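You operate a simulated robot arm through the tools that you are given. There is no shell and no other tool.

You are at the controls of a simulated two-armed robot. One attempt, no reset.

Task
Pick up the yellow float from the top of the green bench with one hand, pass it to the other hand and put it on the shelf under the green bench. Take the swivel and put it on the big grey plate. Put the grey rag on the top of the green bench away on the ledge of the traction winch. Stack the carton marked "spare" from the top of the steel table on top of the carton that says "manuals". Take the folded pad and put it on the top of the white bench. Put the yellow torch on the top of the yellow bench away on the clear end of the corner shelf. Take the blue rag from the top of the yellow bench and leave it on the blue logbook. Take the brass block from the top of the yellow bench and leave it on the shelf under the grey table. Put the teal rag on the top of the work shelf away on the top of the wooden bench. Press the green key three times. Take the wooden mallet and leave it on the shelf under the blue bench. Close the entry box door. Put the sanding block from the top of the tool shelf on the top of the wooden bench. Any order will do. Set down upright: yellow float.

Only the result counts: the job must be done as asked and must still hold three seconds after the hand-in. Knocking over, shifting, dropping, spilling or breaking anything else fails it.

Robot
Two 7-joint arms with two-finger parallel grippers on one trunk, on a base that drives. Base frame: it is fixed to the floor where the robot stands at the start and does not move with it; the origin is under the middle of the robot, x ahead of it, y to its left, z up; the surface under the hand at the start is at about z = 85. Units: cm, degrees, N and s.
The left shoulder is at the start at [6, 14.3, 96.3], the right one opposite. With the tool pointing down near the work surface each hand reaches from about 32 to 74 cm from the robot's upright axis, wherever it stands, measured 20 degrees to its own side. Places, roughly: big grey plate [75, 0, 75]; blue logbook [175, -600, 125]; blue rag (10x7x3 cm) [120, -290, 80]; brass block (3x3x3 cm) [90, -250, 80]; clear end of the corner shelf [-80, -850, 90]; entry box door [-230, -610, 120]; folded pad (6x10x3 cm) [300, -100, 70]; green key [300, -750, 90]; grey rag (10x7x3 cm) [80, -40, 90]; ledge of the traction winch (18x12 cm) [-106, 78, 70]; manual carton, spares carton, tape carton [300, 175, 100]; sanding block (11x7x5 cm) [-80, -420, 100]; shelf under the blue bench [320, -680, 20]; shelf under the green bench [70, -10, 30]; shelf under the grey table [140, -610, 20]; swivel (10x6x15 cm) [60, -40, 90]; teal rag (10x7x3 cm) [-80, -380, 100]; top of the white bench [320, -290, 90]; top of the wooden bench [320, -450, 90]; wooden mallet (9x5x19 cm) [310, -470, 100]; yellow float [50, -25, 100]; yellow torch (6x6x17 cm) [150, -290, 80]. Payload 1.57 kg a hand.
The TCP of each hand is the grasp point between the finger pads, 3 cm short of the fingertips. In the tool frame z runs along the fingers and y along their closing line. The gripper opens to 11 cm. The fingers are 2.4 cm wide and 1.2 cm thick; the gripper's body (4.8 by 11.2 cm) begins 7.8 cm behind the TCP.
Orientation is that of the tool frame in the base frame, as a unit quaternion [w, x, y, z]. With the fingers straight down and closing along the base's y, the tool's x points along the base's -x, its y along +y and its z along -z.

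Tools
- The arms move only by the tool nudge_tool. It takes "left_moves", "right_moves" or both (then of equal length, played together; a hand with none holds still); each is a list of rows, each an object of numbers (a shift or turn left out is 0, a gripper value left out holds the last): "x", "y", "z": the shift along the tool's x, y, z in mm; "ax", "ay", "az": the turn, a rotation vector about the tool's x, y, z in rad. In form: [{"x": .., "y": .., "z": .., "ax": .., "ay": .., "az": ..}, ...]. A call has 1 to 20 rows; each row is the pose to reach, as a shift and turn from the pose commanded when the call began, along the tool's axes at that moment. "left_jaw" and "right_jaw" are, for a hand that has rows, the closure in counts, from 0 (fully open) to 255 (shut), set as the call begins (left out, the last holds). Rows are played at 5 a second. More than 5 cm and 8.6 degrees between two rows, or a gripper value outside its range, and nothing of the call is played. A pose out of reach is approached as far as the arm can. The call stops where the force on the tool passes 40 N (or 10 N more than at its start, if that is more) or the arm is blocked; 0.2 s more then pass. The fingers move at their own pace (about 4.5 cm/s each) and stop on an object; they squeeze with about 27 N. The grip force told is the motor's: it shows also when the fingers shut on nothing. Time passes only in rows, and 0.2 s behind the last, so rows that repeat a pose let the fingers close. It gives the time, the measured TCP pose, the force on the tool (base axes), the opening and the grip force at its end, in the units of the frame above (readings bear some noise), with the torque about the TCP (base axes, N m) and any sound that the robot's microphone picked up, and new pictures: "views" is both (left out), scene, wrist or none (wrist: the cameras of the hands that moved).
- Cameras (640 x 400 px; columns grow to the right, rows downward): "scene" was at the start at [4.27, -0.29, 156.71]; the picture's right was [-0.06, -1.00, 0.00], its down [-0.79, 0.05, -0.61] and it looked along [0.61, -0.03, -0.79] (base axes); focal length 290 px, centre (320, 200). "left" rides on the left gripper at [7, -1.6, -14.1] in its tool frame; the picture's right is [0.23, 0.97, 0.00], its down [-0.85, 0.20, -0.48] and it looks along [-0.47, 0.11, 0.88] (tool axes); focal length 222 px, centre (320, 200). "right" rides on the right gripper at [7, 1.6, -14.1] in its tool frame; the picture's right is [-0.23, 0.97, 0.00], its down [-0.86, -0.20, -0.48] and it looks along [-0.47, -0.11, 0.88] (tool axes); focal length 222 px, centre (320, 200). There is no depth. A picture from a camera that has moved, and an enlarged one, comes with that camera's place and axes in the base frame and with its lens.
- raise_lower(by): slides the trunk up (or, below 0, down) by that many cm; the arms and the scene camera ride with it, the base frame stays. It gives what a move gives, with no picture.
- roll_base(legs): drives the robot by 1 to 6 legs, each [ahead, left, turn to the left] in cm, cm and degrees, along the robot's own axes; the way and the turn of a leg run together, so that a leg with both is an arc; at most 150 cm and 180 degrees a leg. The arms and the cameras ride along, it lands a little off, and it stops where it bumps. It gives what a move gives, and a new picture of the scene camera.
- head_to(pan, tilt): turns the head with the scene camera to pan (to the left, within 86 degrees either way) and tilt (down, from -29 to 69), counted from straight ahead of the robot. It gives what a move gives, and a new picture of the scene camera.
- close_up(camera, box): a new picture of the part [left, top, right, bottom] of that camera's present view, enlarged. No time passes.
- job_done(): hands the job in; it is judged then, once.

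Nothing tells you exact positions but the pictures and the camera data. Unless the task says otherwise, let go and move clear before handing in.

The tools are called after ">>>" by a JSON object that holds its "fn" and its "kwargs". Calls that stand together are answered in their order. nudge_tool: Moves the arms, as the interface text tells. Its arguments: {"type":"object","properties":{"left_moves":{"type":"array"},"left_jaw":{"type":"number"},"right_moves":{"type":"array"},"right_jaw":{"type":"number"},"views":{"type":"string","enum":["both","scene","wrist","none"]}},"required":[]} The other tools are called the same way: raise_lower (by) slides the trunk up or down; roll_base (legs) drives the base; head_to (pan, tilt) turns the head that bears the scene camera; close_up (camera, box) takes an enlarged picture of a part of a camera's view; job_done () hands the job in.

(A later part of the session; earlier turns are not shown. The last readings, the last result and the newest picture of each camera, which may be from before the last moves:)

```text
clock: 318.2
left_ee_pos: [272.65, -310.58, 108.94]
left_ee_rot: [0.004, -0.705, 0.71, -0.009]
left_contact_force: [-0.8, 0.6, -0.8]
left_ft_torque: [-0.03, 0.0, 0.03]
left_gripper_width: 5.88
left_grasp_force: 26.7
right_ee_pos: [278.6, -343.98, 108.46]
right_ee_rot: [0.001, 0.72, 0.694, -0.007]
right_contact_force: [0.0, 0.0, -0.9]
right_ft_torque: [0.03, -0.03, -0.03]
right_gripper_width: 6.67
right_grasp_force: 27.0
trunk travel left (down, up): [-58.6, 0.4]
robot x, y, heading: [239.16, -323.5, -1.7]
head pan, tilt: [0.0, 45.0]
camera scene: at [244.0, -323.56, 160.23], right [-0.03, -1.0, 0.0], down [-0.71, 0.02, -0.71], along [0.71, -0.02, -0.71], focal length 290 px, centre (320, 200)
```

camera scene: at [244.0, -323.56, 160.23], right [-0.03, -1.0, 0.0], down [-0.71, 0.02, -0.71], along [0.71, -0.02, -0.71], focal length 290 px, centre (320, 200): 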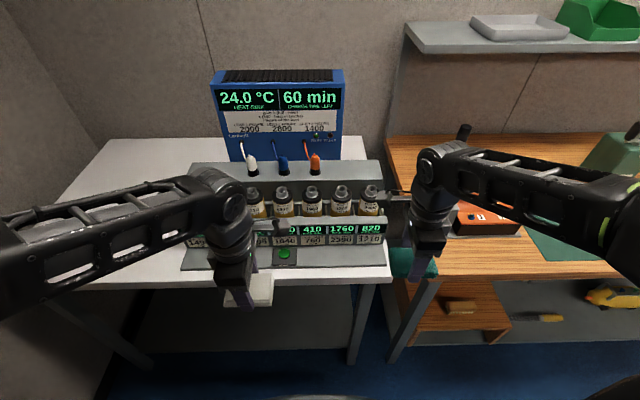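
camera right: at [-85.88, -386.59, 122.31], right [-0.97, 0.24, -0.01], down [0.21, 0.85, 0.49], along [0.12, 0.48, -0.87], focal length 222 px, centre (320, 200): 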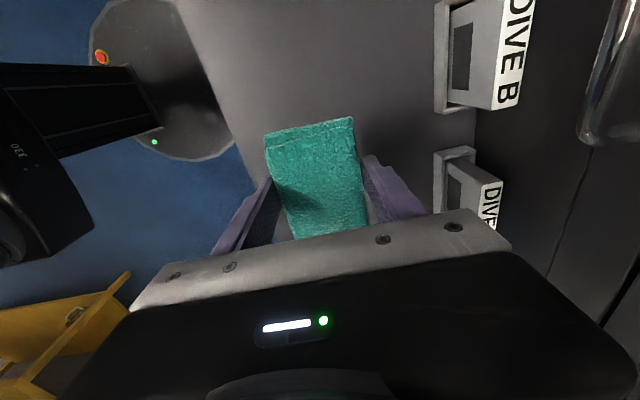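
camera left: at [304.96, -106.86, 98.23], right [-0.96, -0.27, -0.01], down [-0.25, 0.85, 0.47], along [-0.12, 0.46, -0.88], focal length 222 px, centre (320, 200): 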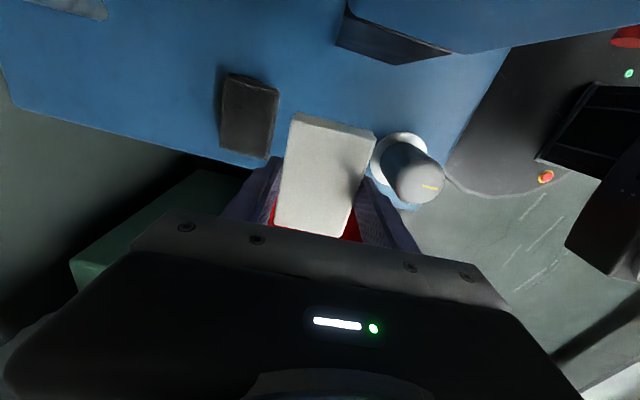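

The robot was blocked on its left. I'll look at what's there.

>>> {"fn": "head_to", "kwargs": {"pan": 75, "tilt": 45}}

>>> {"fn": "head_to", "kwargs": {"pan": 86, "tilt": 60}}

```text
clock: 319.7
left_ee_pos: [272.7, -310.54, 109.1]
left_ee_rot: [0.005, -0.705, 0.709, -0.008]
left_contact_force: [1.1, 0.3, -0.3]
left_ft_torque: [-0.03, 0.01, -0.04]
left_gripper_width: 5.85
left_grasp_force: 27.0
right_ee_pos: [278.61, -343.91, 108.34]
right_ee_rot: [0.001, 0.721, 0.693, -0.008]
right_contact_force: [0.4, 1.1, -0.4]
right_ft_torque: [0.01, 0.02, 0.01]
right_gripper_width: 6.67
right_grasp_force: 26.6
trunk travel left (down, up): [-58.6, 0.4]
robot x, y, heading: [238.82, -323.27, -1.4]
head pan, tilt: [75.0, 45.0]
camera scene: at [238.19, -315.51, 160.22], right [0.96, -0.29, 0.0], down [-0.2, -0.68, -0.71], along [0.2, 0.68, -0.71], focal length 290 px, centre (320, 200)
```

scene: 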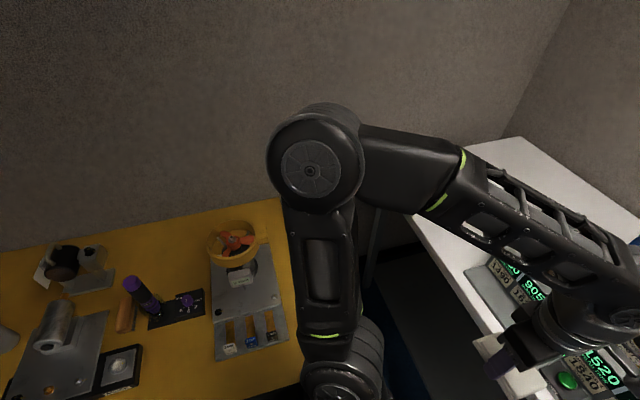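

```text
clock: 320.4
left_ee_pos: [272.73, -310.62, 108.97]
left_ee_rot: [0.005, -0.704, 0.71, -0.008]
left_contact_force: [-0.1, 0.1, 0.7]
left_ft_torque: [-0.01, -0.01, 0.01]
left_gripper_width: 5.92
left_grasp_force: 27.5
right_ee_pos: [278.46, -344.1, 108.34]
right_ee_rot: [0.002, 0.721, 0.693, -0.008]
right_contact_force: [0.3, -1.3, -0.3]
right_ft_torque: [0.02, 0.01, 0.0]
right_gripper_width: 6.71
right_grasp_force: 26.8
trunk travel left (down, up): [-58.6, 0.4]
robot x, y, heading: [239.07, -323.62, -1.7]
head pan, tilt: [85.9, 60.0]
camera scene: at [236.52, -316.66, 158.28], right [1.0, -0.1, 0.0], down [-0.09, -0.86, -0.5], along [0.05, 0.5, -0.87], focal length 290 px, centre (320, 200)
```

scene: 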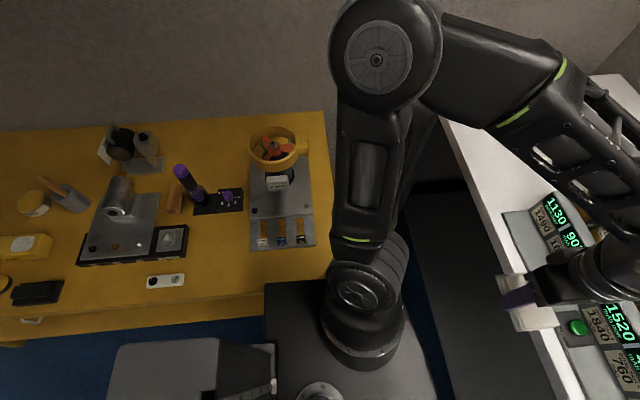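

The base met the yellow bench's front edge (y≈-295); that bench runs to x≈240, so I can't fit between. I'll place the pad from here with the left arm stretched left: move slightly right and forward first.

>>> {"fn": "roll_base", "kwargs": {"legs": [[0, -5, 1.6], [11, 0, 0]]}}

>>> {"fn": "head_to", "kwargs": {"pan": 45, "tilt": 45}}

```text
clock: 322.2
left_ee_pos: [283.74, -314.43, 108.88]
left_ee_rot: [-0.004, 0.715, -0.699, 0.008]
left_contact_force: [0.5, 0.2, 0.1]
left_ft_torque: [0.0, 0.04, 0.01]
left_gripper_width: 5.86
left_grasp_force: 26.7
right_ee_pos: [290.63, -347.65, 108.24]
right_ee_rot: [0.001, 0.71, 0.705, -0.007]
right_contact_force: [0.0, 0.6, -0.5]
right_ft_torque: [-0.02, 0.04, 0.03]
right_gripper_width: 6.69
right_grasp_force: 27.1
trunk travel left (down, up): [-58.6, 0.4]
robot x, y, heading: [250.37, -328.54, 0.4]
head pan, tilt: [85.9, 60.0]
camera scene: at [247.82, -321.68, 158.28], right [1.0, -0.07, 0.0], down [-0.06, -0.86, -0.5], along [0.03, 0.5, -0.87], focal length 290 px, centre (320, 200)
```

scene: 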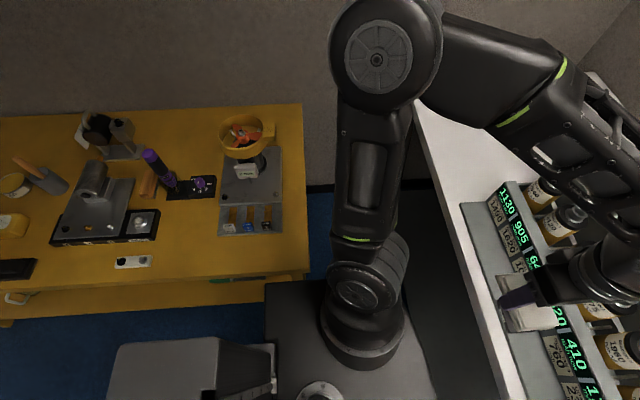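

```text
clock: 323.2
left_ee_pos: [283.57, -314.43, 109.06]
left_ee_rot: [-0.004, 0.715, -0.699, 0.008]
left_contact_force: [-0.4, -0.1, -0.2]
left_ft_torque: [0.02, 0.02, -0.01]
left_gripper_width: 5.89
left_grasp_force: 26.7
right_ee_pos: [290.57, -347.75, 108.57]
right_ee_rot: [0.002, 0.71, 0.704, -0.006]
right_contact_force: [0.0, -0.7, -0.1]
right_ft_torque: [0.02, 0.01, -0.01]
right_gripper_width: 6.69
right_grasp_force: 27.1
trunk travel left (down, up): [-58.6, 0.4]
robot x, y, heading: [250.41, -328.41, 0.1]
head pan, tilt: [45.0, 45.0]
camera scene: at [252.88, -322.55, 160.22], right [0.71, -0.7, 0.0], down [-0.5, -0.5, -0.71], along [0.5, 0.5, -0.71], focal length 290 px, centre (320, 200)
```

scene: 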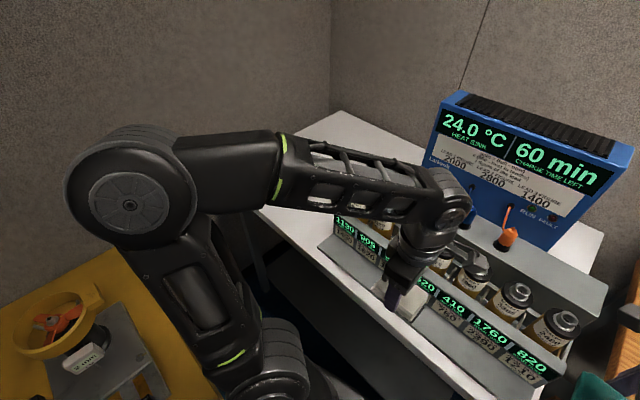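

Free space is left of the instrument (its corner is at y≈-286). I'll move the left hand along the bench front toward y≈-273, watching the elbow.

>>> {"fn": "nudge_tool", "kwargs": {"left_moves": [{"x": -45}, {"x": -90}, {"x": -135}, {"x": -180}, {"x": -220}, {"x": -220}], "views": "scene"}}

```text
clock: 324.6
left_ee_pos: [283.2, -292.4, 109.11]
left_ee_rot: [-0.004, 0.715, -0.699, 0.008]
left_contact_force: [-1.2, 0.3, -0.1]
left_ft_torque: [0.02, -0.01, 0.0]
left_gripper_width: 5.84
left_grasp_force: 26.8
right_ee_pos: [290.53, -347.85, 108.45]
right_ee_rot: [0.002, 0.71, 0.704, -0.007]
right_contact_force: [0.0, 0.1, -1.9]
right_ft_torque: [0.0, 0.01, -0.03]
right_gripper_width: 6.71
right_grasp_force: 27.1
trunk travel left (down, up): [-58.6, 0.4]
robot x, y, heading: [250.74, -328.63, 0.1]
head pan, tilt: [45.0, 45.0]
camera scene: at [252.89, -322.6, 160.23], right [0.71, -0.71, 0.0], down [-0.5, -0.5, -0.71], along [0.5, 0.5, -0.71], focal length 290 px, centre (320, 200)
```

scene: 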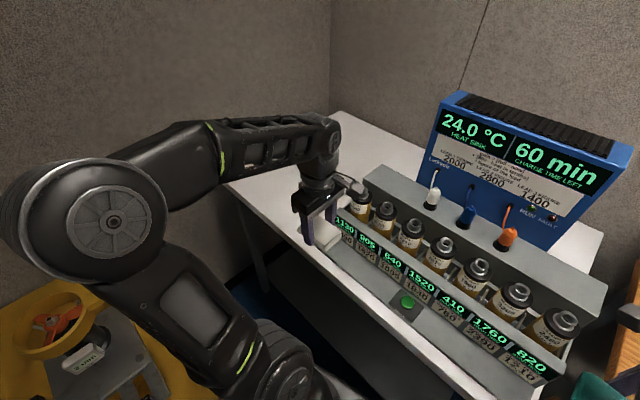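

>>> {"fn": "nudge_tool", "kwargs": {"left_moves": [{"x": -40}, {"x": -80, "y": -10}, {"x": -115, "y": -40}, {"x": -150, "y": -70}, {"x": -185, "y": -100}, {"x": -190, "y": -145}, {"x": -190, "y": -155}, {"x": -190, "y": -155}], "views": "scene"}}

```text
clock: 326.4
left_ee_pos: [298.22, -273.07, 109.02]
left_ee_rot: [-0.003, 0.715, -0.699, 0.008]
left_contact_force: [-0.7, -0.7, 0.1]
left_ft_torque: [-0.01, -0.03, -0.01]
left_gripper_width: 5.86
left_grasp_force: 26.9
right_ee_pos: [290.43, -347.68, 108.44]
right_ee_rot: [0.001, 0.71, 0.704, -0.008]
right_contact_force: [-0.7, -0.3, -1.0]
right_ft_torque: [-0.01, 0.03, 0.01]
right_gripper_width: 6.7
right_grasp_force: 26.7
trunk travel left (down, up): [-58.6, 0.4]
robot x, y, heading: [250.49, -328.36, 0.1]
head pan, tilt: [45.0, 45.0]
camera scene: at [252.95, -322.56, 160.22], right [0.71, -0.71, 0.0], down [-0.5, -0.5, -0.71], along [0.5, 0.5, -0.71], focal length 290 px, centre (320, 200)
```

scene: 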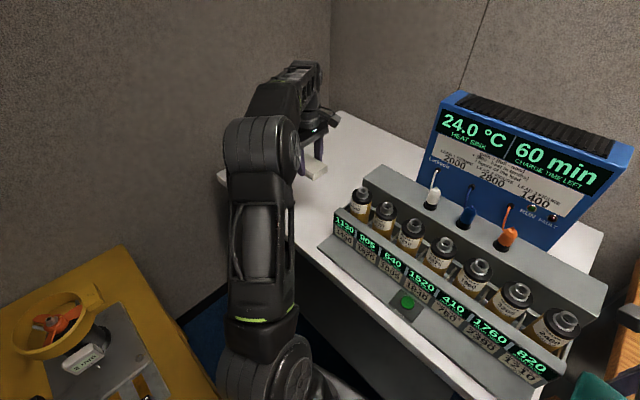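

>>> {"fn": "nudge_tool", "kwargs": {"left_moves": [{"z": 45}, {"z": 90}, {"z": 135}, {"z": 135}], "views": "wrist"}}

```text
clock: 327.4
left_ee_pos: [298.23, -273.4, 95.33]
left_ee_rot: [-0.005, 0.715, -0.699, 0.008]
left_contact_force: [0.2, -0.8, -0.3]
left_ft_torque: [0.01, 0.0, -0.01]
left_gripper_width: 5.87
left_grasp_force: 27.3
right_ee_pos: [290.4, -347.76, 108.32]
right_ee_rot: [0.001, 0.71, 0.704, -0.007]
right_contact_force: [-0.1, -0.3, -0.6]
right_ft_torque: [0.01, 0.01, 0.06]
right_gripper_width: 6.71
right_grasp_force: 26.5
trunk travel left (down, up): [-58.6, 0.4]
robot x, y, heading: [250.35, -328.4, 0.0]
head pan, tilt: [45.0, 45.0]
camera left: at [299.7, -280.06, 109.47], right [-0.97, -0.25, -0.02], down [-0.23, 0.85, 0.47], along [-0.1, 0.46, -0.88], focal length 222 px, centre (320, 200)
```

left: 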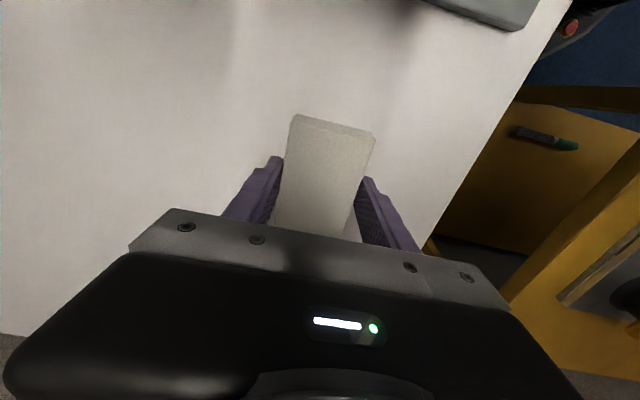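

>>> {"fn": "nudge_tool", "kwargs": {"left_moves": [{"z": 12}, {"z": 22}, {"z": 30}, {"z": 38}, {"z": 46}, {"z": 54}, {"z": 62}], "views": "none"}}

```text
clock: 328.4
left_ee_pos: [298.33, -273.32, 93.04]
left_ee_rot: [-0.01, 0.716, -0.698, 0.009]
left_contact_force: [-10.1, -7.0, 22.4]
left_ft_torque: [-0.24, 1.08, 0.29]
left_gripper_width: 5.9
left_grasp_force: 26.7
right_ee_pos: [290.28, -347.93, 108.42]
right_ee_rot: [0.001, 0.71, 0.704, -0.006]
right_contact_force: [-0.8, 0.5, -0.4]
right_ft_torque: [-0.01, 0.02, -0.01]
right_gripper_width: 6.7
right_grasp_force: 27.3
trunk travel left (down, up): [-58.6, 0.4]
robot x, y, heading: [250.39, -328.31, 0.3]
head pan, tilt: [45.0, 45.0]
stopped in row 4 (left hand): the force on the tool passed its limit at 51 N (the readings are from after the stop); the commanded pose is now the measured one
```

Contact with the bench top. I'll ease up, release and lift away.

>>> {"fn": "nudge_tool", "kwargs": {"left_moves": [{"z": -3}, {"z": -3}, {"z": -3}, {"z": -3}], "left_jaw": 60, "views": "none"}}

>>> {"fn": "nudge_tool", "kwargs": {"left_moves": [{"z": -40}, {"z": -80}, {"z": -120}, {"z": -150}, {"z": -150}], "views": "wrist"}}

```text
clock: 329.4
left_ee_pos: [298.72, -273.36, 93.14]
left_ee_rot: [-0.011, 0.714, -0.7, 0.008]
left_contact_force: [17.0, -5.7, 19.4]
left_ft_torque: [-0.19, 0.29, 0.27]
left_gripper_width: 6.86
left_grasp_force: 0.0
right_ee_pos: [290.52, -347.81, 108.45]
right_ee_rot: [0.001, 0.711, 0.704, -0.007]
right_contact_force: [0.6, 0.0, -0.5]
right_ft_torque: [0.0, -0.01, 0.0]
right_gripper_width: 6.69
right_grasp_force: 27.8
trunk travel left (down, up): [-58.6, 0.4]
robot x, y, heading: [250.54, -328.28, 0.1]
head pan, tilt: [45.0, 45.0]
```

```text
clock: 330.6
left_ee_pos: [298.01, -273.2, 107.97]
left_ee_rot: [-0.008, 0.715, -0.699, 0.008]
left_contact_force: [0.4, -0.2, -0.4]
left_ft_torque: [0.01, 0.02, 0.0]
left_gripper_width: 8.43
left_grasp_force: 0.0
right_ee_pos: [290.61, -347.67, 108.39]
right_ee_rot: [0.002, 0.71, 0.704, -0.007]
right_contact_force: [0.1, 0.8, -0.6]
right_ft_torque: [0.01, 0.02, 0.02]
right_gripper_width: 6.68
right_grasp_force: 27.2
trunk travel left (down, up): [-58.6, 0.4]
robot x, y, heading: [250.67, -328.32, 0.1]
head pan, tilt: [45.0, 45.0]
camera left: at [299.53, -279.89, 121.99], right [-0.97, -0.25, -0.02], down [-0.23, 0.85, 0.47], along [-0.1, 0.46, -0.88], focal length 222 px, centre (320, 200)
```

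left: 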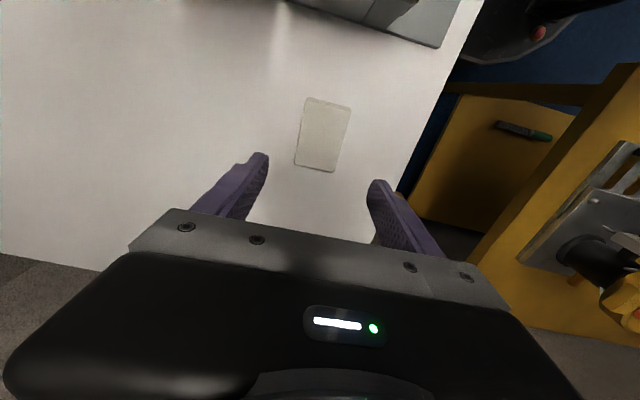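

The pad lies on the white bench. I'll bring the left arm back the way it came, then move to the wooden bench.

>>> {"fn": "nudge_tool", "kwargs": {"left_moves": [{"y": 45}, {"y": 90}, {"y": 135, "x": 20}, {"y": 155, "x": 65}, {"y": 155, "x": 110}, {"y": 155, "x": 155}, {"y": 155, "x": 200}, {"y": 155, "x": 245}, {"y": 155, "x": 290}, {"y": 155, "x": 335}, {"y": 155, "x": 380}, {"y": 155, "x": 380}], "left_jaw": 0, "views": "scene"}}

>>> {"fn": "roll_base", "kwargs": {"legs": [[-10, 0, 0], [0, -95, 0]]}}

>>> {"fn": "head_to", "kwargs": {"pan": 0, "tilt": 45}}

```text
clock: 333.2
left_ee_pos: [283.51, -311.45, 107.74]
left_ee_rot: [-0.008, 0.716, -0.698, 0.009]
left_contact_force: [-0.1, 0.4, -0.1]
left_ft_torque: [-0.02, -0.01, -0.01]
left_gripper_width: 11.01
left_grasp_force: 0.0
right_ee_pos: [290.45, -347.57, 108.5]
right_ee_rot: [0.001, 0.711, 0.703, -0.006]
right_contact_force: [0.9, 0.5, -0.4]
right_ft_torque: [-0.01, 0.02, -0.02]
right_gripper_width: 6.69
right_grasp_force: 27.1
trunk travel left (down, up): [-58.6, 0.4]
robot x, y, heading: [250.23, -328.28, 0.3]
head pan, tilt: [45.0, 45.0]
camera scene: at [252.86, -322.52, 160.22], right [0.71, -0.7, 0.0], down [-0.5, -0.5, -0.71], along [0.5, 0.5, -0.71], focal length 290 px, centre (320, 200)
```

scene: 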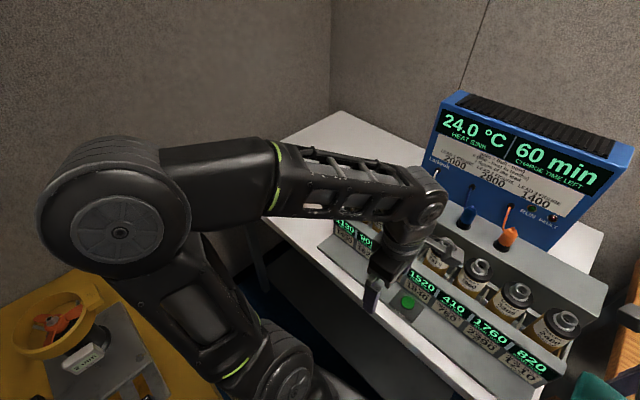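

```text
clock: 338.8
left_ee_pos: [273.87, -404.03, 107.83]
left_ee_rot: [-0.009, 0.717, -0.697, 0.008]
left_contact_force: [0.1, 0.3, 0.7]
left_ft_torque: [-0.02, -0.01, 0.02]
left_gripper_width: 11.01
left_grasp_force: 0.1
right_ee_pos: [280.99, -440.18, 108.44]
right_ee_rot: [0.001, 0.708, 0.706, -0.007]
right_contact_force: [0.4, 0.2, -0.9]
right_ft_torque: [-0.02, -0.01, 0.01]
right_gripper_width: 6.72
right_grasp_force: 26.6
trunk travel left (down, up): [-58.6, 0.4]
robot x, y, heading: [241.14, -421.28, 0.7]
head pan, tilt: [45.0, 45.0]
camera scene: at [243.27, -415.22, 160.23], right [0.71, -0.7, 0.0], down [-0.5, -0.5, -0.71], along [0.5, 0.5, -0.71], focal length 290 px, centre (320, 200)
```

scene: 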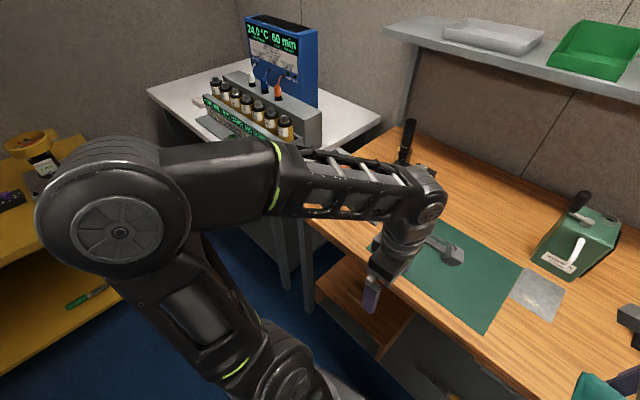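

```text
clock: 339.9
left_ee_pos: [273.87, -403.93, 107.86]
left_ee_rot: [-0.009, 0.717, -0.697, 0.008]
left_contact_force: [-0.2, 0.2, 0.4]
left_ft_torque: [-0.01, 0.0, -0.01]
left_gripper_width: 10.99
left_grasp_force: 0.0
right_ee_pos: [280.86, -440.2, 108.37]
right_ee_rot: [0.002, 0.708, 0.706, -0.008]
right_contact_force: [0.5, 0.3, -0.1]
right_ft_torque: [0.02, 0.0, 0.01]
right_gripper_width: 6.69
right_grasp_force: 26.7
trunk travel left (down, up): [-58.6, 0.4]
robot x, y, heading: [241.29, -420.87, 0.3]
head pan, tilt: [0.0, 45.0]
camera scene: at [245.7, -420.89, 160.22], right [0.01, -1.0, 0.0], down [-0.71, -0.01, -0.71], along [0.71, 0.01, -0.71], focal length 290 px, centre (320, 200)
```

scene: 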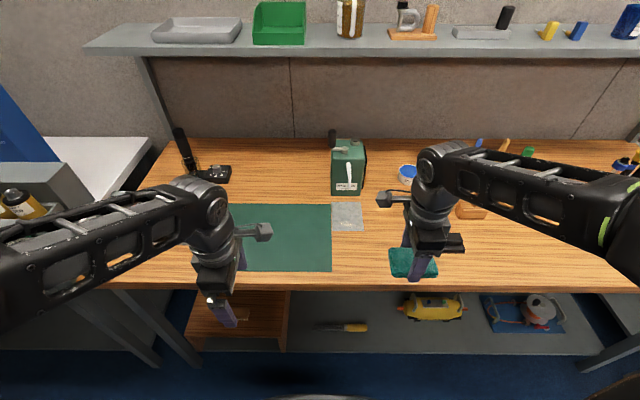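

The wooden bench has a free patch right of the green mat and in front of the abrasive sheet, about (295,-434). I'll set the teal rag there.

>>> {"fn": "nudge_tool", "kwargs": {"right_moves": [{"x": 20, "y": 45}, {"x": 40, "y": 90}, {"x": 62, "y": 130}, {"x": 62, "y": 141, "z": 20}, {"x": 62, "y": 141, "z": 65}, {"x": 62, "y": 141, "z": 110}, {"x": 62, "y": 141, "z": 130}, {"x": 62, "y": 141, "z": 130}]}}

```text
clock: 341.7
left_ee_pos: [273.81, -404.01, 107.87]
left_ee_rot: [-0.008, 0.717, -0.697, 0.009]
left_contact_force: [0.0, 0.2, -0.2]
left_ft_torque: [-0.02, -0.02, 0.0]
left_gripper_width: 11.02
left_grasp_force: 0.1
right_ee_pos: [295.04, -433.95, 95.29]
right_ee_rot: [0.002, 0.708, 0.706, -0.006]
right_contact_force: [1.0, 0.1, -0.3]
right_ft_torque: [-0.02, -0.06, 0.0]
right_gripper_width: 6.69
right_grasp_force: 27.1
trunk travel left (down, up): [-58.6, 0.4]
robot x, y, heading: [240.95, -420.92, 0.3]
head pan, tilt: [0.0, 45.0]
camera scene: at [245.69, -420.91, 160.22], right [0.01, -1.0, 0.0], down [-0.71, -0.01, -0.71], along [0.71, 0.01, -0.71], focal length 290 px, centre (320, 200)
camera right: at [296.76, -426.88, 109.33], right [0.97, -0.23, 0.0], down [-0.2, -0.85, 0.49], along [-0.12, -0.48, -0.87], focal length 222 px, centre (320, 200)
```

scene: 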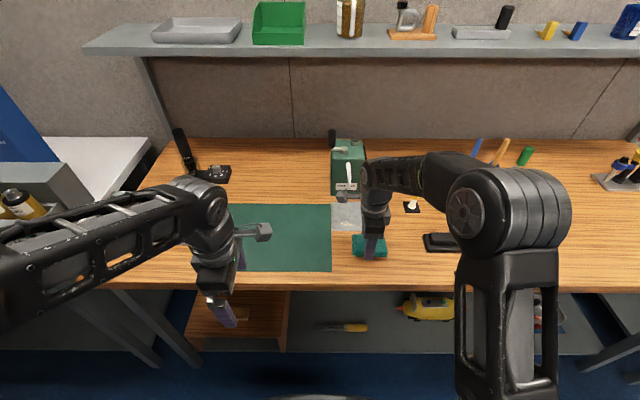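
right: 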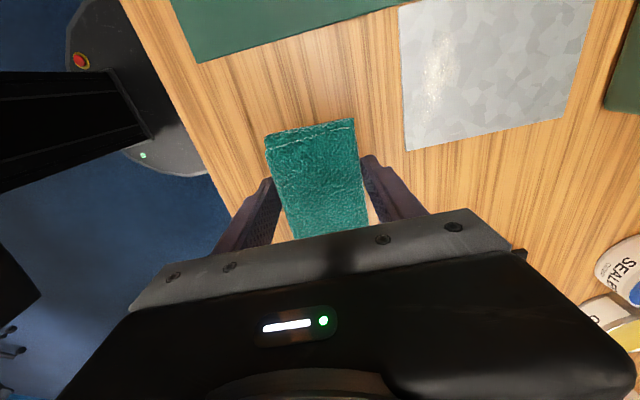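

>>> {"fn": "nudge_tool", "kwargs": {"right_moves": [{"z": 8}, {"z": 14}, {"z": 18}, {"z": 21}, {"z": 21}], "views": "none"}}

```text
clock: 342.9
left_ee_pos: [273.72, -404.04, 107.87]
left_ee_rot: [-0.009, 0.716, -0.698, 0.009]
left_contact_force: [0.0, -0.7, 0.1]
left_ft_torque: [0.02, -0.01, -0.01]
left_gripper_width: 11.01
left_grasp_force: 0.1
right_ee_pos: [294.94, -434.1, 93.39]
right_ee_rot: [0.003, 0.709, 0.705, -0.006]
right_contact_force: [0.3, -2.2, 18.0]
right_ft_torque: [-0.2, -0.39, -0.05]
right_gripper_width: 6.68
right_grasp_force: 26.9
trunk travel left (down, up): [-58.6, 0.4]
robot x, y, heading: [241.18, -421.09, 0.2]
head pan, tilt: [0.0, 45.0]
```

>>> {"fn": "nudge_tool", "kwargs": {"right_moves": [{"z": -2}, {"z": -2}, {"z": -2}, {"z": -2}], "right_jaw": 60, "views": "none"}}

>>> {"fn": "nudge_tool", "kwargs": {"right_moves": [{"z": -45}, {"z": -90}, {"z": -135}, {"z": -150}, {"z": -150}]}}

```text
clock: 343.9
left_ee_pos: [273.84, -403.94, 107.71]
left_ee_rot: [-0.008, 0.717, -0.697, 0.009]
left_contact_force: [0.4, 0.7, 0.4]
left_ft_torque: [0.0, 0.04, 0.0]
left_gripper_width: 11.01
left_grasp_force: 0.1
right_ee_pos: [294.82, -434.15, 93.25]
right_ee_rot: [0.0, 0.708, 0.706, -0.007]
right_contact_force: [0.5, -0.2, -0.3]
right_ft_torque: [0.01, -0.03, 0.01]
right_gripper_width: 8.42
right_grasp_force: 0.0
trunk travel left (down, up): [-58.6, 0.4]
robot x, y, heading: [240.79, -421.05, 0.5]
head pan, tilt: [0.0, 45.0]
```

```text
clock: 345.1
left_ee_pos: [273.77, -403.93, 107.87]
left_ee_rot: [-0.01, 0.717, -0.697, 0.009]
left_contact_force: [0.8, -0.4, 0.0]
left_ft_torque: [-0.01, 0.01, -0.04]
left_gripper_width: 11.0
left_grasp_force: 0.0
right_ee_pos: [294.98, -433.94, 108.25]
right_ee_rot: [0.002, 0.708, 0.706, -0.007]
right_contact_force: [-0.1, -0.1, 0.1]
right_ft_torque: [-0.02, 0.05, -0.01]
right_gripper_width: 8.43
right_grasp_force: 0.1
trunk travel left (down, up): [-58.6, 0.4]
robot x, y, heading: [241.05, -420.98, 0.0]
head pan, tilt: [0.0, 45.0]
camera scene: at [245.66, -420.9, 160.23], right [0.01, -1.0, 0.0], down [-0.71, -0.01, -0.71], along [0.71, 0.01, -0.71], focal length 290 px, centre (320, 200)
camera right: at [296.72, -426.86, 122.41], right [0.97, -0.23, 0.0], down [-0.2, -0.85, 0.49], along [-0.12, -0.48, -0.87], focal length 222 px, centre (320, 200)
```

scene: 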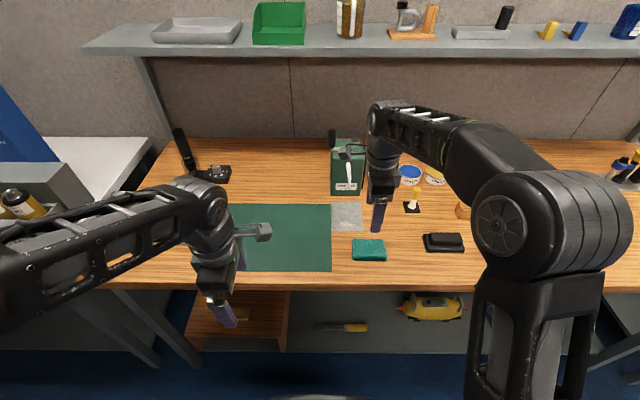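
right: 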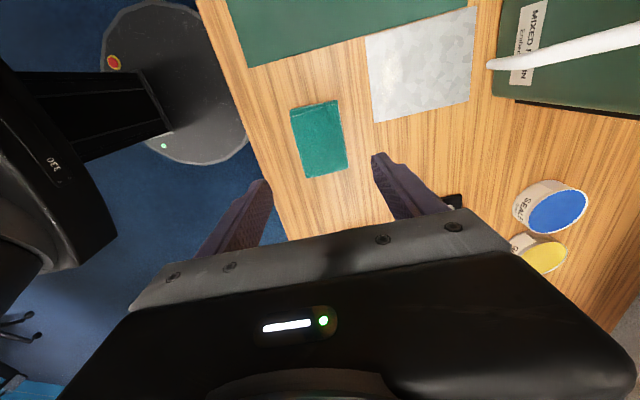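

Teal rag placed. Now the mallet: I'll retract the right hand, shift right and look.

>>> {"fn": "nudge_tool", "kwargs": {"right_moves": [{"y": -45}, {"y": -90}, {"y": -130}, {"y": -160}, {"y": -160}], "right_jaw": 0, "views": "none"}}

>>> {"fn": "roll_base", "kwargs": {"legs": [[0, -45, 0]]}}

>>> {"fn": "close_up", "kwargs": {"camera": "scene", "box": [260, 120, 480, 260]}}

```text
clock: 346.3
left_ee_pos: [273.91, -403.99, 107.84]
left_ee_rot: [-0.008, 0.717, -0.697, 0.008]
left_contact_force: [0.5, -0.1, -0.1]
left_ft_torque: [-0.01, 0.02, -0.01]
left_gripper_width: 11.0
left_grasp_force: 0.1
right_ee_pos: [279.14, -433.97, 108.33]
right_ee_rot: [0.002, 0.709, 0.705, -0.007]
right_contact_force: [-0.1, 0.5, 0.2]
right_ft_torque: [0.02, -0.01, 0.01]
right_gripper_width: 11.01
right_grasp_force: 0.0
trunk travel left (down, up): [-58.6, 0.4]
robot x, y, heading: [241.03, -421.45, 0.6]
head pan, tilt: [0.0, 45.0]
```

```text
clock: 348.9
left_ee_pos: [274.22, -447.59, 107.73]
left_ee_rot: [-0.009, 0.719, -0.695, 0.009]
left_contact_force: [0.1, 0.0, -0.6]
left_ft_torque: [-0.01, 0.02, 0.01]
left_gripper_width: 11.0
left_grasp_force: 0.0
right_ee_pos: [279.83, -477.55, 108.35]
right_ee_rot: [0.001, 0.706, 0.709, -0.007]
right_contact_force: [-0.9, 0.0, -0.2]
right_ft_torque: [0.02, 0.0, -0.03]
right_gripper_width: 10.99
right_grasp_force: 0.0
trunk travel left (down, up): [-58.6, 0.4]
robot x, y, heading: [240.99, -465.06, 1.1]
head pan, tilt: [0.0, 45.0]
camera scene: at [246.2, -464.7, 160.22], right [0.02, -1.0, 0.0], down [-0.71, -0.01, -0.71], along [0.71, 0.01, -0.71], focal length 290 px, centre (320, 200)
```

scene: 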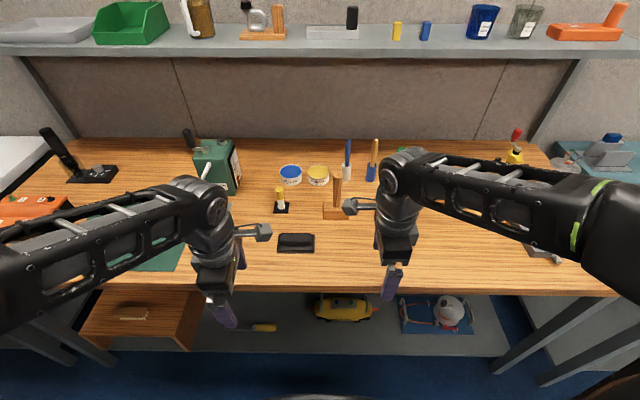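

```text
2.86 times, centred on (370, 190) of scene
camera zoom: at [246.2, -464.7, 160.22], right [0.02, -1.0, 0.0], down [-0.71, -0.01, -0.71], along [0.71, 0.01, -0.71], focal length 827 px, centre (177, 229)
```

zoom: 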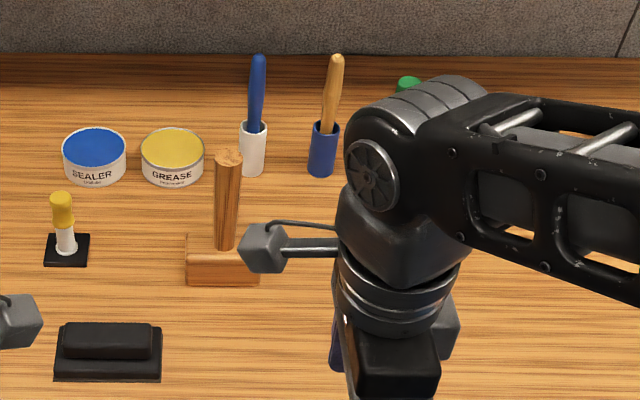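

The mallet stands on its head, handle up, at about (308,-469), top z≈109. I'll turn the right hand back to a forward-facing pose and tilt it 45°, after shifting the robot a little left.

>>> {"fn": "roll_base", "kwargs": {"legs": [[0, 15, -1]]}}

>>> {"fn": "nudge_tool", "kwargs": {"right_moves": [{"az": -0.143}, {"az": -0.286}, {"az": -0.429}, {"az": -0.572}, {"az": -0.715}, {"az": -0.858}, {"az": -1.0}, {"az": -1.144}, {"az": -1.287}, {"az": -1.43}, {"az": -1.571}, {"az": -1.571}], "views": "none"}}

```text
clock: 350.3
left_ee_pos: [274.25, -432.45, 107.77]
left_ee_rot: [-0.008, 0.714, -0.7, 0.009]
left_contact_force: [0.3, 0.6, -0.5]
left_ft_torque: [0.01, 0.01, 0.01]
left_gripper_width: 11.02
left_grasp_force: 0.1
right_ee_pos: [279.38, -462.47, 108.48]
right_ee_rot: [0.003, 0.712, 0.702, -0.007]
right_contact_force: [-0.2, 0.2, 1.0]
right_ft_torque: [-0.04, 0.01, -0.01]
right_gripper_width: 11.0
right_grasp_force: 0.0
trunk travel left (down, up): [-58.6, 0.4]
robot x, y, heading: [241.38, -449.27, -0.2]
head pan, tilt: [0.0, 45.0]
camera scene: at [246.08, -449.12, 160.22], right [0.0, -1.0, 0.0], down [-0.71, 0.0, -0.71], along [0.71, 0.0, -0.71], focal length 290 px, centre (320, 200)
```

scene: 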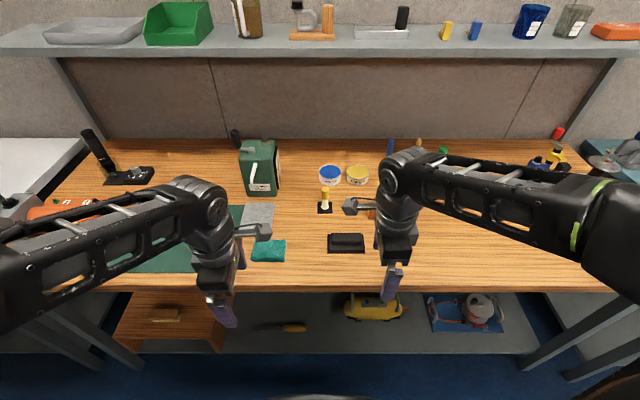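

```text
clock: 352.9
left_ee_pos: [274.37, -432.61, 107.83]
left_ee_rot: [-0.008, 0.714, -0.7, 0.009]
left_contact_force: [-0.9, -1.0, -0.2]
left_ft_torque: [0.02, -0.02, -0.01]
left_gripper_width: 10.99
left_grasp_force: 0.0
right_ee_pos: [279.25, -462.66, 108.32]
right_ee_rot: [-0.003, 0.006, 1.0, -0.006]
right_contact_force: [-0.1, -0.1, -0.3]
right_ft_torque: [0.02, -0.02, 0.02]
right_gripper_width: 10.98
right_grasp_force: 0.0
trunk travel left (down, up): [-58.6, 0.4]
robot x, y, heading: [241.23, -449.12, -0.0]
head pan, tilt: [0.0, 45.0]
```

>>> {"fn": "nudge_tool", "kwargs": {"right_moves": [{"x": -20, "y": -10, "ay": -0.131}, {"x": -55, "y": -20, "ay": -0.262}, {"x": -90, "y": -30, "ay": -0.393}, {"x": -125, "y": -42, "ay": -0.524}, {"x": -165, "y": -54, "ay": -0.655}, {"x": -205, "y": -64, "ay": -0.785}, {"x": -205, "y": -64, "ay": -0.785}], "right_jaw": 110}}

```text
clock: 354.5
left_ee_pos: [274.38, -432.56, 107.74]
left_ee_rot: [-0.008, 0.714, -0.7, 0.008]
left_contact_force: [0.2, -0.3, 0.5]
left_ft_torque: [-0.03, -0.03, -0.03]
left_gripper_width: 10.99
left_grasp_force: 0.0
right_ee_pos: [299.41, -469.38, 108.34]
right_ee_rot: [0.38, 0.004, 0.925, -0.009]
right_contact_force: [0.0, 0.6, -0.2]
right_ft_torque: [0.0, -0.02, 0.05]
right_gripper_width: 6.27
right_grasp_force: 0.0
trunk travel left (down, up): [-58.6, 0.4]
robot x, y, heading: [241.13, -449.45, -0.0]
head pan, tilt: [0.0, 45.0]
camera scene: at [246.03, -449.29, 160.23], right [0.0, -1.0, 0.0], down [-0.71, 0.0, -0.71], along [0.71, 0.0, -0.71], focal length 290 px, centre (320, 200)
camera right: at [284.56, -467.62, 113.6], right [0.17, 0.97, 0.15], down [0.27, -0.19, 0.94], along [0.95, -0.12, -0.3], focal length 222 px, centre (320, 200)
```

scene: 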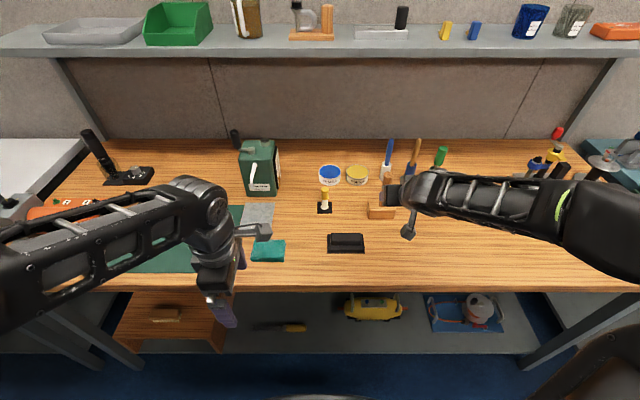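
right: 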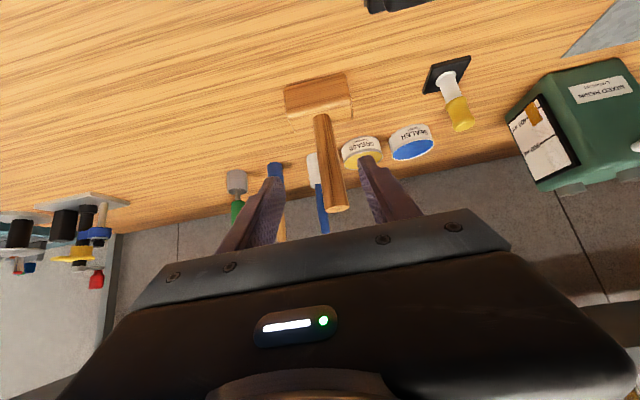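

>>> {"fn": "nudge_tool", "kwargs": {"right_moves": [{"z": 35, "x": -4, "y": 2}, {"z": 70, "x": -9, "y": 4}, {"z": 107, "x": -13, "y": 5}, {"z": 107, "x": -13, "y": 5}], "views": "wrist"}}

>>> {"fn": "nudge_tool", "kwargs": {"right_moves": [{"z": 0}, {"z": 0}, {"z": 0}, {"z": 0}], "right_jaw": 255, "views": "none"}}

```text
clock: 355.5
left_ee_pos: [274.33, -432.48, 107.85]
left_ee_rot: [-0.008, 0.714, -0.7, 0.008]
left_contact_force: [0.2, 0.3, -0.9]
left_ft_torque: [0.02, 0.01, -0.02]
left_gripper_width: 11.01
left_grasp_force: 0.1
right_ee_pos: [308.37, -469.02, 101.83]
right_ee_rot: [0.379, 0.003, 0.925, -0.008]
right_contact_force: [-0.8, -0.2, -0.1]
right_ft_torque: [0.0, -0.01, 0.01]
right_gripper_width: 6.24
right_grasp_force: 0.0
trunk travel left (down, up): [-58.6, 0.4]
robot x, y, heading: [241.18, -449.56, 0.0]
head pan, tilt: [0.0, 45.0]
camera right: at [293.44, -467.22, 106.96], right [0.17, 0.97, 0.15], down [0.27, -0.19, 0.94], along [0.95, -0.12, -0.3], focal length 222 px, centre (320, 200)
```

right: 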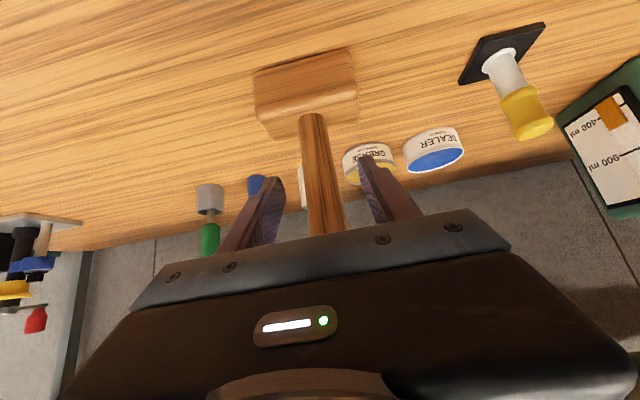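

```text
clock: 356.5
left_ee_pos: [274.43, -432.54, 107.7]
left_ee_rot: [-0.009, 0.714, -0.7, 0.008]
left_contact_force: [-0.1, 0.3, -0.7]
left_ft_torque: [0.01, 0.03, 0.02]
left_gripper_width: 10.99
left_grasp_force: 0.1
right_ee_pos: [308.43, -469.02, 101.67]
right_ee_rot: [0.38, 0.003, 0.925, -0.008]
right_contact_force: [-0.1, 2.2, 0.7]
right_ft_torque: [0.44, -0.03, 0.05]
right_gripper_width: 2.59
right_grasp_force: 27.2
trunk travel left (down, up): [-58.6, 0.4]
robot x, y, heading: [241.25, -449.58, 0.0]
head pan, tilt: [0.0, 45.0]
```

The mallet handle is gripped (2.6 cm). Lifting and drawing back.

>>> {"fn": "nudge_tool", "kwargs": {"right_moves": [{"x": -21, "z": -21}, {"x": -45, "z": -45}, {"x": -40, "z": -80}, {"x": -20, "z": -120}, {"x": 5, "z": -150}, {"x": 30, "z": -180}, {"x": 50, "z": -205}, {"x": 50, "z": -205}]}}

```text
clock: 358.3
left_ee_pos: [274.41, -432.65, 107.7]
left_ee_rot: [-0.007, 0.714, -0.7, 0.008]
left_contact_force: [0.1, 0.6, 0.3]
left_ft_torque: [-0.01, -0.02, -0.02]
left_gripper_width: 11.0
left_grasp_force: 0.1
right_ee_pos: [290.26, -468.46, 112.67]
right_ee_rot: [0.378, 0.003, 0.926, -0.009]
right_contact_force: [1.0, 0.4, -3.0]
right_ft_torque: [0.0, 0.05, -0.01]
right_gripper_width: 2.61
right_grasp_force: 27.3
trunk travel left (down, up): [-58.6, 0.4]
robot x, y, heading: [240.97, -449.51, 0.1]
head pan, tilt: [0.0, 45.0]
camera scene: at [246.19, -449.31, 160.22], right [0.0, -1.0, 0.0], down [-0.71, 0.0, -0.71], along [0.71, 0.0, -0.71], focal length 290 px, centre (320, 200)
camera right: at [275.37, -466.72, 117.96], right [0.17, 0.97, 0.15], down [0.27, -0.19, 0.94], along [0.95, -0.12, -0.3], focal length 222 px, centre (320, 200)
```

scene: 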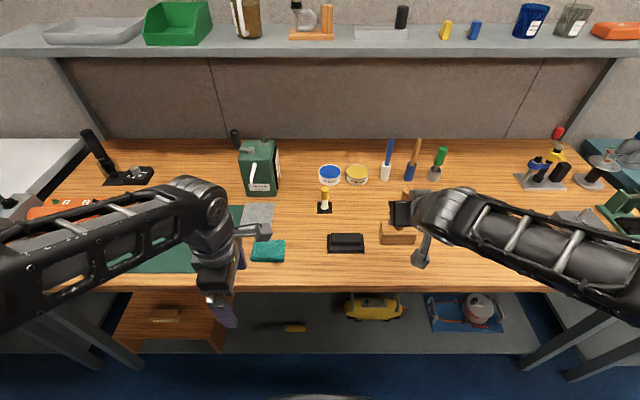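
right: 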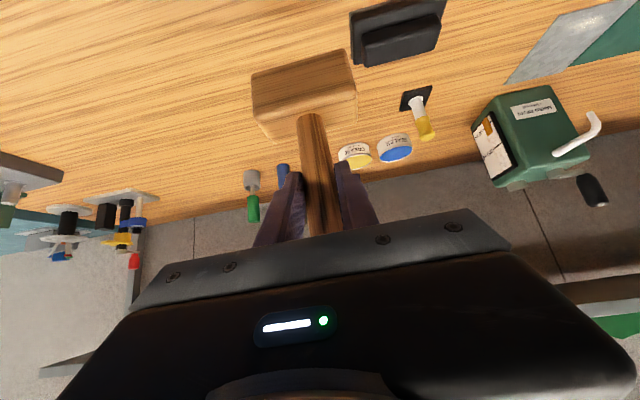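

Mallet held. I'll back a little and strafe right to the blue bench.

>>> {"fn": "roll_base", "kwargs": {"legs": [[-24, 0, 0], [0, -105, 0]]}}

>>> {"fn": "head_to", "kwargs": {"pan": -35, "tilt": 30}}

```text
clock: 365.1
left_ee_pos: [251.03, -538.59, 107.75]
left_ee_rot: [-0.009, 0.715, -0.699, 0.008]
left_contact_force: [0.3, -0.6, 0.0]
left_ft_torque: [0.01, -0.01, -0.01]
left_gripper_width: 11.0
left_grasp_force: 0.0
right_ee_pos: [266.93, -574.52, 112.71]
right_ee_rot: [0.378, 0.003, 0.926, -0.008]
right_contact_force: [-0.3, -0.1, -3.7]
right_ft_torque: [0.01, 0.01, 0.06]
right_gripper_width: 2.59
right_grasp_force: 26.5
trunk travel left (down, up): [-58.6, 0.4]
robot x, y, heading: [217.5, -555.17, -0.3]
head pan, tilt: [0.0, 45.0]
camera scene: at [222.75, -555.32, 160.22], right [0.0, -1.0, 0.0], down [-0.71, 0.0, -0.71], along [0.71, 0.0, -0.71], focal length 290 px, centre (320, 200)
```

scene: 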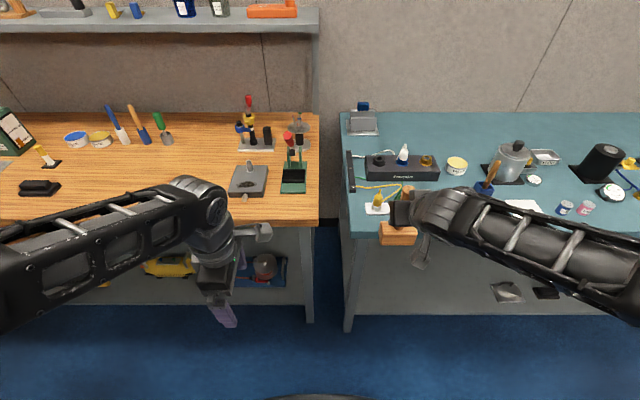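

```text
clock: 366.1
left_ee_pos: [251.1, -538.53, 107.79]
left_ee_rot: [-0.009, 0.715, -0.699, 0.008]
left_contact_force: [0.6, -0.2, 0.0]
left_ft_torque: [0.02, 0.01, 0.03]
left_gripper_width: 11.0
left_grasp_force: 0.0
right_ee_pos: [266.89, -574.51, 112.66]
right_ee_rot: [0.378, 0.004, 0.926, -0.009]
right_contact_force: [0.3, -0.2, -4.2]
right_ft_torque: [-0.01, 0.03, -0.02]
right_gripper_width: 2.59
right_grasp_force: 27.1
trunk travel left (down, up): [-58.6, 0.4]
robot x, y, heading: [217.62, -555.83, -0.0]
head pan, tilt: [-35.0, 30.0]
camera scene: at [222.03, -560.45, 162.48], right [-0.57, -0.82, 0.0], down [-0.41, 0.29, -0.87], along [0.71, -0.5, -0.5], focal length 290 px, centre (320, 200)
```

scene: 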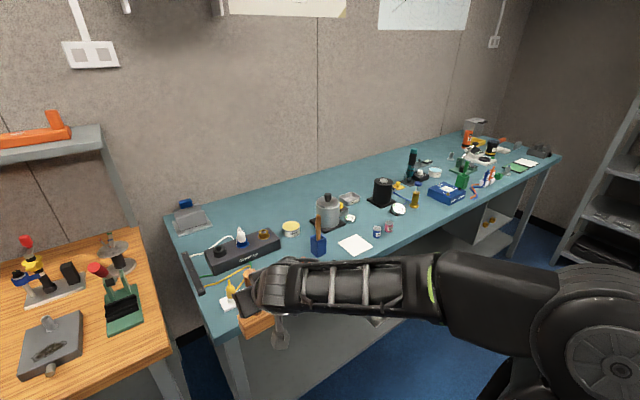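

The blue bench's lower shelf (front edge x≈286) is clear near y≈-600. I'll position in front, then lower the trunk.

>>> {"fn": "roll_base", "kwargs": {"legs": [[-8, -26, 0]]}}

>>> {"fn": "raise_lower", "kwargs": {"by": -40}}

>>> {"fn": "raise_lower", "kwargs": {"by": -16}}

>>> {"fn": "head_to", "kwargs": {"pan": -10, "tilt": 35}}

```text
clock: 368.1
left_ee_pos: [243.09, -565.05, 107.81]
left_ee_rot: [-0.009, 0.714, -0.7, 0.008]
left_contact_force: [0.2, 0.0, -0.5]
left_ft_torque: [-0.01, -0.02, 0.0]
left_gripper_width: 11.0
left_grasp_force: 0.0
right_ee_pos: [259.04, -600.97, 112.79]
right_ee_rot: [0.379, 0.003, 0.925, -0.008]
right_contact_force: [-0.2, 0.1, -3.3]
right_ft_torque: [0.04, 0.05, 0.03]
right_gripper_width: 2.58
right_grasp_force: 26.9
trunk travel left (down, up): [-58.6, 0.4]
robot x, y, heading: [209.82, -582.1, 0.1]
head pan, tilt: [-35.0, 30.0]
camera scene: at [214.11, -587.05, 162.48], right [-0.57, -0.82, 0.0], down [-0.41, 0.29, -0.87], along [0.71, -0.5, -0.5], focal length 290 px, centre (320, 200)
```

scene: 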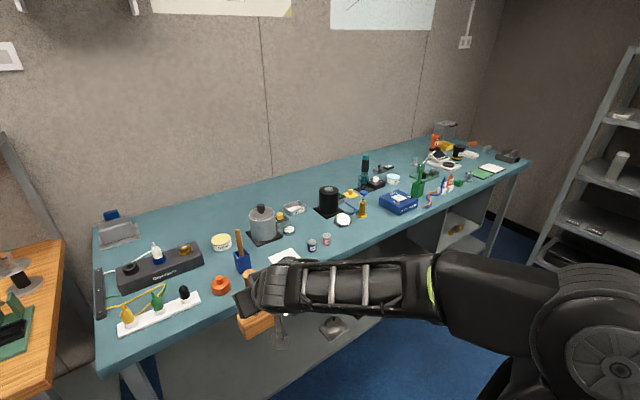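

```text
clock: 371.9
left_ee_pos: [243.16, -565.01, 67.8]
left_ee_rot: [-0.01, 0.715, -0.699, 0.009]
left_contact_force: [-0.9, 0.2, 0.3]
left_ft_torque: [-0.01, 0.01, 0.0]
left_gripper_width: 11.0
left_grasp_force: 0.1
right_ee_pos: [258.98, -600.91, 72.72]
right_ee_rot: [0.379, 0.003, 0.925, -0.008]
right_contact_force: [0.0, 0.1, -3.5]
right_ft_torque: [-0.01, 0.07, -0.02]
right_gripper_width: 2.58
right_grasp_force: 26.8
trunk travel left (down, up): [-18.6, 40.4]
robot x, y, heading: [210.16, -581.99, 0.1]
head pan, tilt: [-35.0, 30.0]
```

```text
clock: 373.7
left_ee_pos: [243.19, -565.09, 51.91]
left_ee_rot: [-0.009, 0.715, -0.699, 0.009]
left_contact_force: [0.6, -0.3, -0.8]
left_ft_torque: [0.0, 0.03, 0.0]
left_gripper_width: 11.01
left_grasp_force: 0.0
right_ee_pos: [258.94, -600.9, 56.78]
right_ee_rot: [0.379, 0.002, 0.926, -0.007]
right_contact_force: [0.4, 0.1, -2.5]
right_ft_torque: [-0.01, 0.03, -0.02]
right_gripper_width: 2.59
right_grasp_force: 26.9
trunk travel left (down, up): [-2.6, 56.4]
robot x, y, heading: [209.58, -581.7, -0.2]
head pan, tilt: [-35.0, 30.0]
```

```text
clock: 374.6
left_ee_pos: [243.12, -564.91, 51.85]
left_ee_rot: [-0.008, 0.714, -0.7, 0.008]
left_contact_force: [0.4, 0.9, -0.8]
left_ft_torque: [-0.01, 0.0, -0.03]
left_gripper_width: 11.01
left_grasp_force: 0.0
right_ee_pos: [258.97, -601.01, 56.64]
right_ee_rot: [0.379, 0.003, 0.925, -0.008]
right_contact_force: [-0.3, 0.8, -3.1]
right_ft_torque: [0.02, 0.0, -0.01]
right_gripper_width: 2.58
right_grasp_force: 26.4
trunk travel left (down, up): [-2.6, 56.4]
robot x, y, heading: [210.15, -582.0, -0.1]
head pan, tilt: [-10.0, 35.0]
camera scene: at [215.4, -583.27, 105.71], right [-0.17, -0.98, 0.0], down [-0.56, 0.1, -0.82], along [0.81, -0.14, -0.57], focal length 290 px, centre (320, 200)
```

scene: 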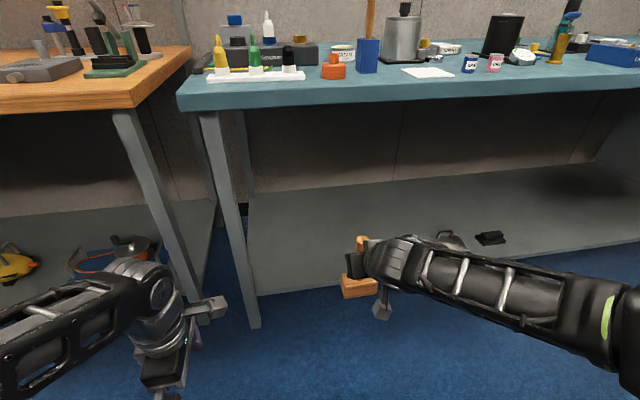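

The shelf edge is at x≈283, z≈20, and clear there. I'll lower the mallet to just above shelf height, then drive in.

>>> {"fn": "nudge_tool", "kwargs": {"right_moves": [{"x": 33, "z": 33}, {"x": 66, "z": 66}, {"x": 99, "z": 99}, {"x": 113, "z": 113}, {"x": 113, "z": 113}], "views": "none"}}

>>> {"fn": "roll_base", "kwargs": {"legs": [[24, 0, 0]]}}

```text
clock: 375.8
left_ee_pos: [243.18, -565.0, 51.74]
left_ee_rot: [-0.009, 0.715, -0.699, 0.008]
left_contact_force: [0.0, -0.1, 0.0]
left_ft_torque: [0.03, -0.01, 0.03]
left_gripper_width: 11.01
left_grasp_force: 0.1
right_ee_pos: [258.87, -600.99, 40.39]
right_ee_rot: [0.379, 0.002, 0.926, -0.007]
right_contact_force: [-0.5, -0.2, -3.2]
right_ft_torque: [0.0, 0.06, -0.01]
right_gripper_width: 2.59
right_grasp_force: 27.1
trunk travel left (down, up): [-2.6, 56.4]
robot x, y, heading: [210.16, -582.17, 0.0]
head pan, tilt: [-10.0, 35.0]
```

```text
clock: 377.6
left_ee_pos: [267.06, -564.98, 51.84]
left_ee_rot: [-0.009, 0.715, -0.699, 0.009]
left_contact_force: [0.2, -0.5, 0.5]
left_ft_torque: [-0.01, 0.0, -0.02]
left_gripper_width: 10.98
left_grasp_force: 0.0
right_ee_pos: [282.72, -601.11, 40.42]
right_ee_rot: [0.379, 0.002, 0.925, -0.008]
right_contact_force: [-0.3, -0.3, -3.2]
right_ft_torque: [0.01, 0.03, -0.01]
right_gripper_width: 2.6
right_grasp_force: 27.0
trunk travel left (down, up): [-2.6, 56.4]
robot x, y, heading: [233.74, -582.06, 0.1]
head pan, tilt: [-10.0, 35.0]
camera scene: at [239.32, -583.24, 105.7], right [-0.17, -0.98, 0.0], down [-0.57, 0.1, -0.82], along [0.81, -0.14, -0.57], focal length 290 px, centre (320, 200)
```

scene: 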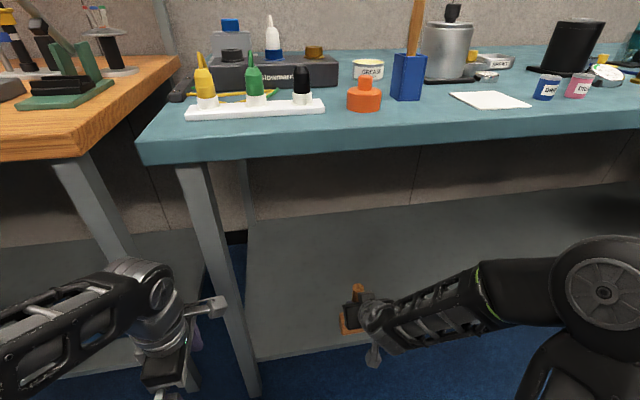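

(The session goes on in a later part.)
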